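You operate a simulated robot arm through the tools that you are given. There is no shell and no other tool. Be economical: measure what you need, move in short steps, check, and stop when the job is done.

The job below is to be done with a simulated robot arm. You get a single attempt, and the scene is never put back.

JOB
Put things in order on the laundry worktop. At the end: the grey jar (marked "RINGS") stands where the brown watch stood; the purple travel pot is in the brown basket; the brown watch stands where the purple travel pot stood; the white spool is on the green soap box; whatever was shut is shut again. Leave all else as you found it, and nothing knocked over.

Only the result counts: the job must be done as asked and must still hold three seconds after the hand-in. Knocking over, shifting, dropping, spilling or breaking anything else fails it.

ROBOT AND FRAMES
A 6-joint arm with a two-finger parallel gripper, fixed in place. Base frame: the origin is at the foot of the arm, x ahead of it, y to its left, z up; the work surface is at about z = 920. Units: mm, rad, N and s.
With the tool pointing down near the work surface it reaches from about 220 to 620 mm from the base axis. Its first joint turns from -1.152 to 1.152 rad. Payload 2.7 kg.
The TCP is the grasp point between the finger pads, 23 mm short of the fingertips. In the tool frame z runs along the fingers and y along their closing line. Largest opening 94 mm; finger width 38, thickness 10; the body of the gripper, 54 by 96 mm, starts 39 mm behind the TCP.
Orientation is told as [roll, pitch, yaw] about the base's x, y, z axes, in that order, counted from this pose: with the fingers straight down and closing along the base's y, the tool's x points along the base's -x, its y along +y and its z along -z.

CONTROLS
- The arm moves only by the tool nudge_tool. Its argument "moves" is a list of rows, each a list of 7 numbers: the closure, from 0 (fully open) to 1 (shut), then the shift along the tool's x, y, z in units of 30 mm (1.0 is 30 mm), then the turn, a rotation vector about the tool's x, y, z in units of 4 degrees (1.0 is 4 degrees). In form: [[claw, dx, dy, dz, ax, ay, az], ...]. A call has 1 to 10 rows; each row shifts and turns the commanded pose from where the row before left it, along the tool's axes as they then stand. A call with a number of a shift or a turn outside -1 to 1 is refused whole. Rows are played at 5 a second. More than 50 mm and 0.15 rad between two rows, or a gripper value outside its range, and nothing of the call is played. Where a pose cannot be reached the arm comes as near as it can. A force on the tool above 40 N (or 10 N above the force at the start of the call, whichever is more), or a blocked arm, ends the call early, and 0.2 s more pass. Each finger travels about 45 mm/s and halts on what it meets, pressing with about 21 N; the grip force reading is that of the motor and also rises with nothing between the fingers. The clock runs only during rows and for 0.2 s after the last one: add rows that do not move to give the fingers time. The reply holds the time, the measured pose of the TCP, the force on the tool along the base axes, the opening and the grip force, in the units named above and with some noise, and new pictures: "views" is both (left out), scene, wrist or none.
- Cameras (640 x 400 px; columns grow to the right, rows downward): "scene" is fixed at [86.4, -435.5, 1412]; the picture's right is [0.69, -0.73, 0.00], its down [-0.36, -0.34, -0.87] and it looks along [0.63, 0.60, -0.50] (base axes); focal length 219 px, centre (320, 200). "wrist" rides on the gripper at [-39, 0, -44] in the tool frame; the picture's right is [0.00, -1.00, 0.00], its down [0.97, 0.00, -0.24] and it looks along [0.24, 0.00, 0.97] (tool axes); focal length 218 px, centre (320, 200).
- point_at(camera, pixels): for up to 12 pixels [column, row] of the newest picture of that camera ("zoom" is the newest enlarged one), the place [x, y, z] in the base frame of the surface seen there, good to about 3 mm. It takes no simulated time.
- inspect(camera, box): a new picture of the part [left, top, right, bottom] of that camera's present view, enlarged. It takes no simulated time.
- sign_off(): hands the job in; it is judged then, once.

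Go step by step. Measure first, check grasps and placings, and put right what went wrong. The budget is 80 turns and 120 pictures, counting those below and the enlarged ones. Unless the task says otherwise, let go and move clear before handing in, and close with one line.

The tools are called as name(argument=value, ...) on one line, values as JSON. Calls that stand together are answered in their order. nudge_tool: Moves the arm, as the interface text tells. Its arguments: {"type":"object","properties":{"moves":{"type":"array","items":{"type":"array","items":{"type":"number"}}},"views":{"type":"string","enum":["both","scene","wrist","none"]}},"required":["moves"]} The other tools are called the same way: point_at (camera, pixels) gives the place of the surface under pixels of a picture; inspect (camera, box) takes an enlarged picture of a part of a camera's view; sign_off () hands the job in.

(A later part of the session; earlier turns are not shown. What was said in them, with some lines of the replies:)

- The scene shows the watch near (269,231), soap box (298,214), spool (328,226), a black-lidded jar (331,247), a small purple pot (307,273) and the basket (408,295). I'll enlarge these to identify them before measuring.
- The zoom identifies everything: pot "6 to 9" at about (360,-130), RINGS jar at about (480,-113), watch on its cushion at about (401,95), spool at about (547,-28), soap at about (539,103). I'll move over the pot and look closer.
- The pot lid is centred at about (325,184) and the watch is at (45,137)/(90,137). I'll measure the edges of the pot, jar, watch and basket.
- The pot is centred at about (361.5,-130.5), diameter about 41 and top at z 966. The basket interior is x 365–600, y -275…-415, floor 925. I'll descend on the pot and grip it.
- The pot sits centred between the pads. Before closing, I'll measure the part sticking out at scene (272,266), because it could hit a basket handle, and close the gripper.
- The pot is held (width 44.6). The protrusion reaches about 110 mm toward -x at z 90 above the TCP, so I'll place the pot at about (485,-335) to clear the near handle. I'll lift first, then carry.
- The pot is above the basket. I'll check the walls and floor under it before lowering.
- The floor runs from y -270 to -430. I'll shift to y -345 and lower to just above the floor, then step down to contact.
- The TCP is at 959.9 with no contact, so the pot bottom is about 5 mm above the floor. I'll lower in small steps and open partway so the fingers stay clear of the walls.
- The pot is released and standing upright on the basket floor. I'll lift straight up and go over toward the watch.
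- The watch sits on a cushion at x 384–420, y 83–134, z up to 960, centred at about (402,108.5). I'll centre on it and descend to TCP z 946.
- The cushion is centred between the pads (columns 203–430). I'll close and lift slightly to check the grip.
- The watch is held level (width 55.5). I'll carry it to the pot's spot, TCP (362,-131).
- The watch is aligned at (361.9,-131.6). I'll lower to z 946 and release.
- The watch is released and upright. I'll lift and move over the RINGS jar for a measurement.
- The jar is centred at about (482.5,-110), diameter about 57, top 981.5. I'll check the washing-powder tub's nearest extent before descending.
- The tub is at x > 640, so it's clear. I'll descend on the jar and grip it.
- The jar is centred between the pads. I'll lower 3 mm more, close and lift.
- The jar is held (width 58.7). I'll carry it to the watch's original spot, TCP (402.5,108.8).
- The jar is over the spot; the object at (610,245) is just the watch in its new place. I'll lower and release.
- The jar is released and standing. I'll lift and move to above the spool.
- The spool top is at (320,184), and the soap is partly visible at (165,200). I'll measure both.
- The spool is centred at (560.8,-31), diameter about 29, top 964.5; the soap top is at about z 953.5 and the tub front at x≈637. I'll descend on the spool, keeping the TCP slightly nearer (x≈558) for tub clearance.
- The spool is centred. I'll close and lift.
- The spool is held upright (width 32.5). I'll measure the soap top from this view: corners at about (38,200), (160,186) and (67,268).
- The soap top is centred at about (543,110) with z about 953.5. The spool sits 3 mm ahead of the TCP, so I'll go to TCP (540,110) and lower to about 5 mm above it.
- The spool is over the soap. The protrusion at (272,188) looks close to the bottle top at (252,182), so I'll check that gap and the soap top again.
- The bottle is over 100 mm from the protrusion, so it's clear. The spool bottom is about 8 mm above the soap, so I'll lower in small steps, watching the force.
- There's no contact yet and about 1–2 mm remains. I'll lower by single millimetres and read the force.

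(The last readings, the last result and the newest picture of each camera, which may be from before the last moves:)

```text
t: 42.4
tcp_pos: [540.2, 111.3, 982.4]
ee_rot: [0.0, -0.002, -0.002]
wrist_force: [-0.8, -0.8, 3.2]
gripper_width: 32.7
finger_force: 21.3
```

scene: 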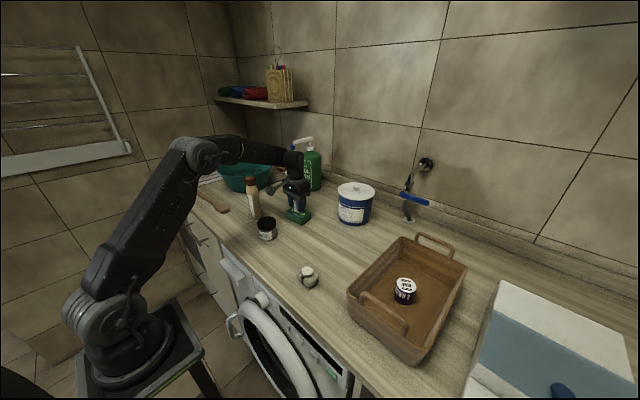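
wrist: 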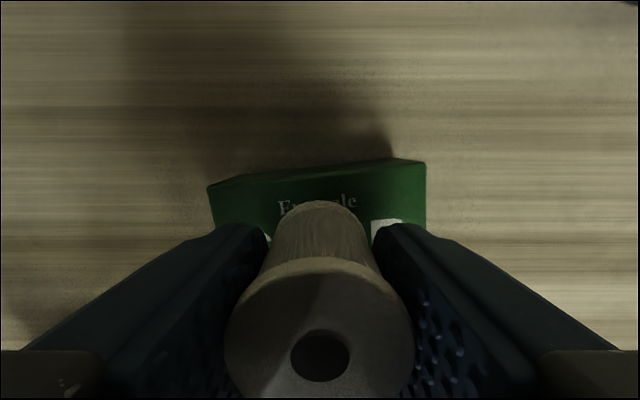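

The force rose to 3.2 N, which means light contact. I'll release slowly, opening only partway.

nudge_tool(moves=[[0.6, 0, 0, 0, 0, 0, 0], [0.5, 0, 0, 0, 0, 0, 0], [0.4, 0, 0, 0, 0, 0, 0], [0.3, 0, 0, 0, 0, 0, 0], [0.3, 0, 0, 0, 0, 0, 0]], views="wrist")

```text
t: 43.6
tcp_pos: [541.2, 110.1, 983.6]
ee_rot: [0.0, -0.003, -0.001]
wrist_force: [0.2, -0.8, 0.3]
gripper_width: 65.8
finger_force: 0.1
```

wrist: 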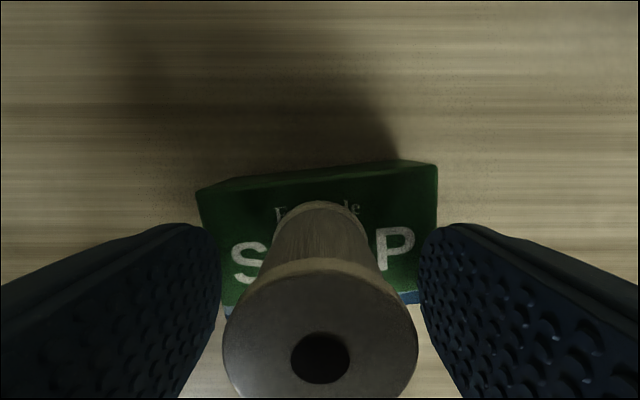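

The spool stands free on the soap. I'll rise straight up and check the whole scene.

nudge_tool(moves=[[0.3, 0, 0, -0.6, 0, 0, 0], [0.3, 0, 0, -0.9, 0, 0, 0], [0.3, 0, 0, -0.9, 0, 0, 0], [0.3, 0, 0, -0.9, 0, 0, 0], [0.3, 0, 0, -0.9, 0, 0, 0], [0.3, 0, 0, -0.9, 0, 0, 0], [0.3, 0.5, 0, -0.9, 0, 0, 0], [0.3, 0.9, 0, -0.5, 0, 0, 0], [0.3, 0.9, 0, -0.5, 0, 0, 0], [0.3, 0, 0, 0, 0, 0, 0]], views="both")

inspect(camera="scene", box=[230, 170, 430, 310])

```text
t: 45.8
tcp_pos: [471.0, 110.9, 1191.7]
ee_rot: [0.001, -0.002, 0.001]
wrist_force: [-0.1, 0.2, 0.0]
gripper_width: 65.5
finger_force: 0.0
```

scene: 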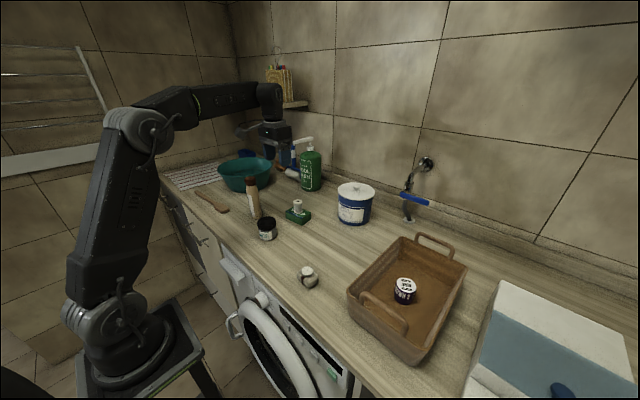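
wrist: 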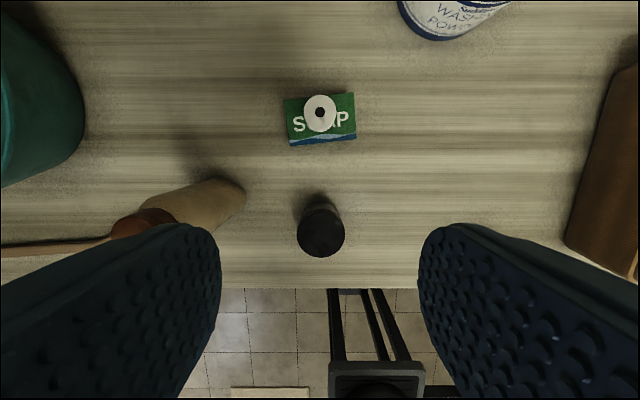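

```text
2.86 times, centred on (330, 240) of scene
```

zoom: 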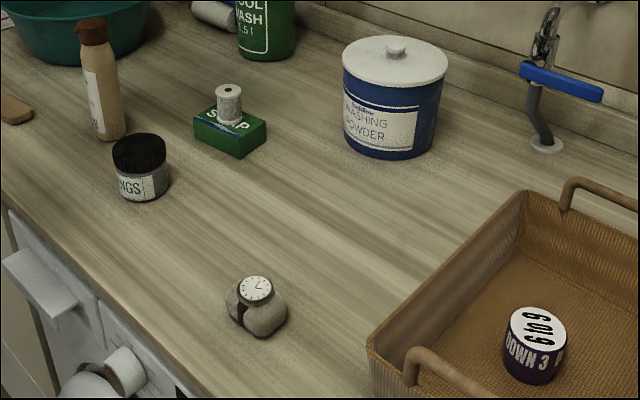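

The final views show the jar, watch and pot in their asked places, the spool standing on the soap, and nothing else disturbed. The arm is clear, so I'm handing in.

sign_off()

```text
The job is handed in.
```

The job is done and handed in: the jar stands where the watch was, the watch stands where the pot was, the pot is in the basket, the spool is on the soap box, and I opened nothing.
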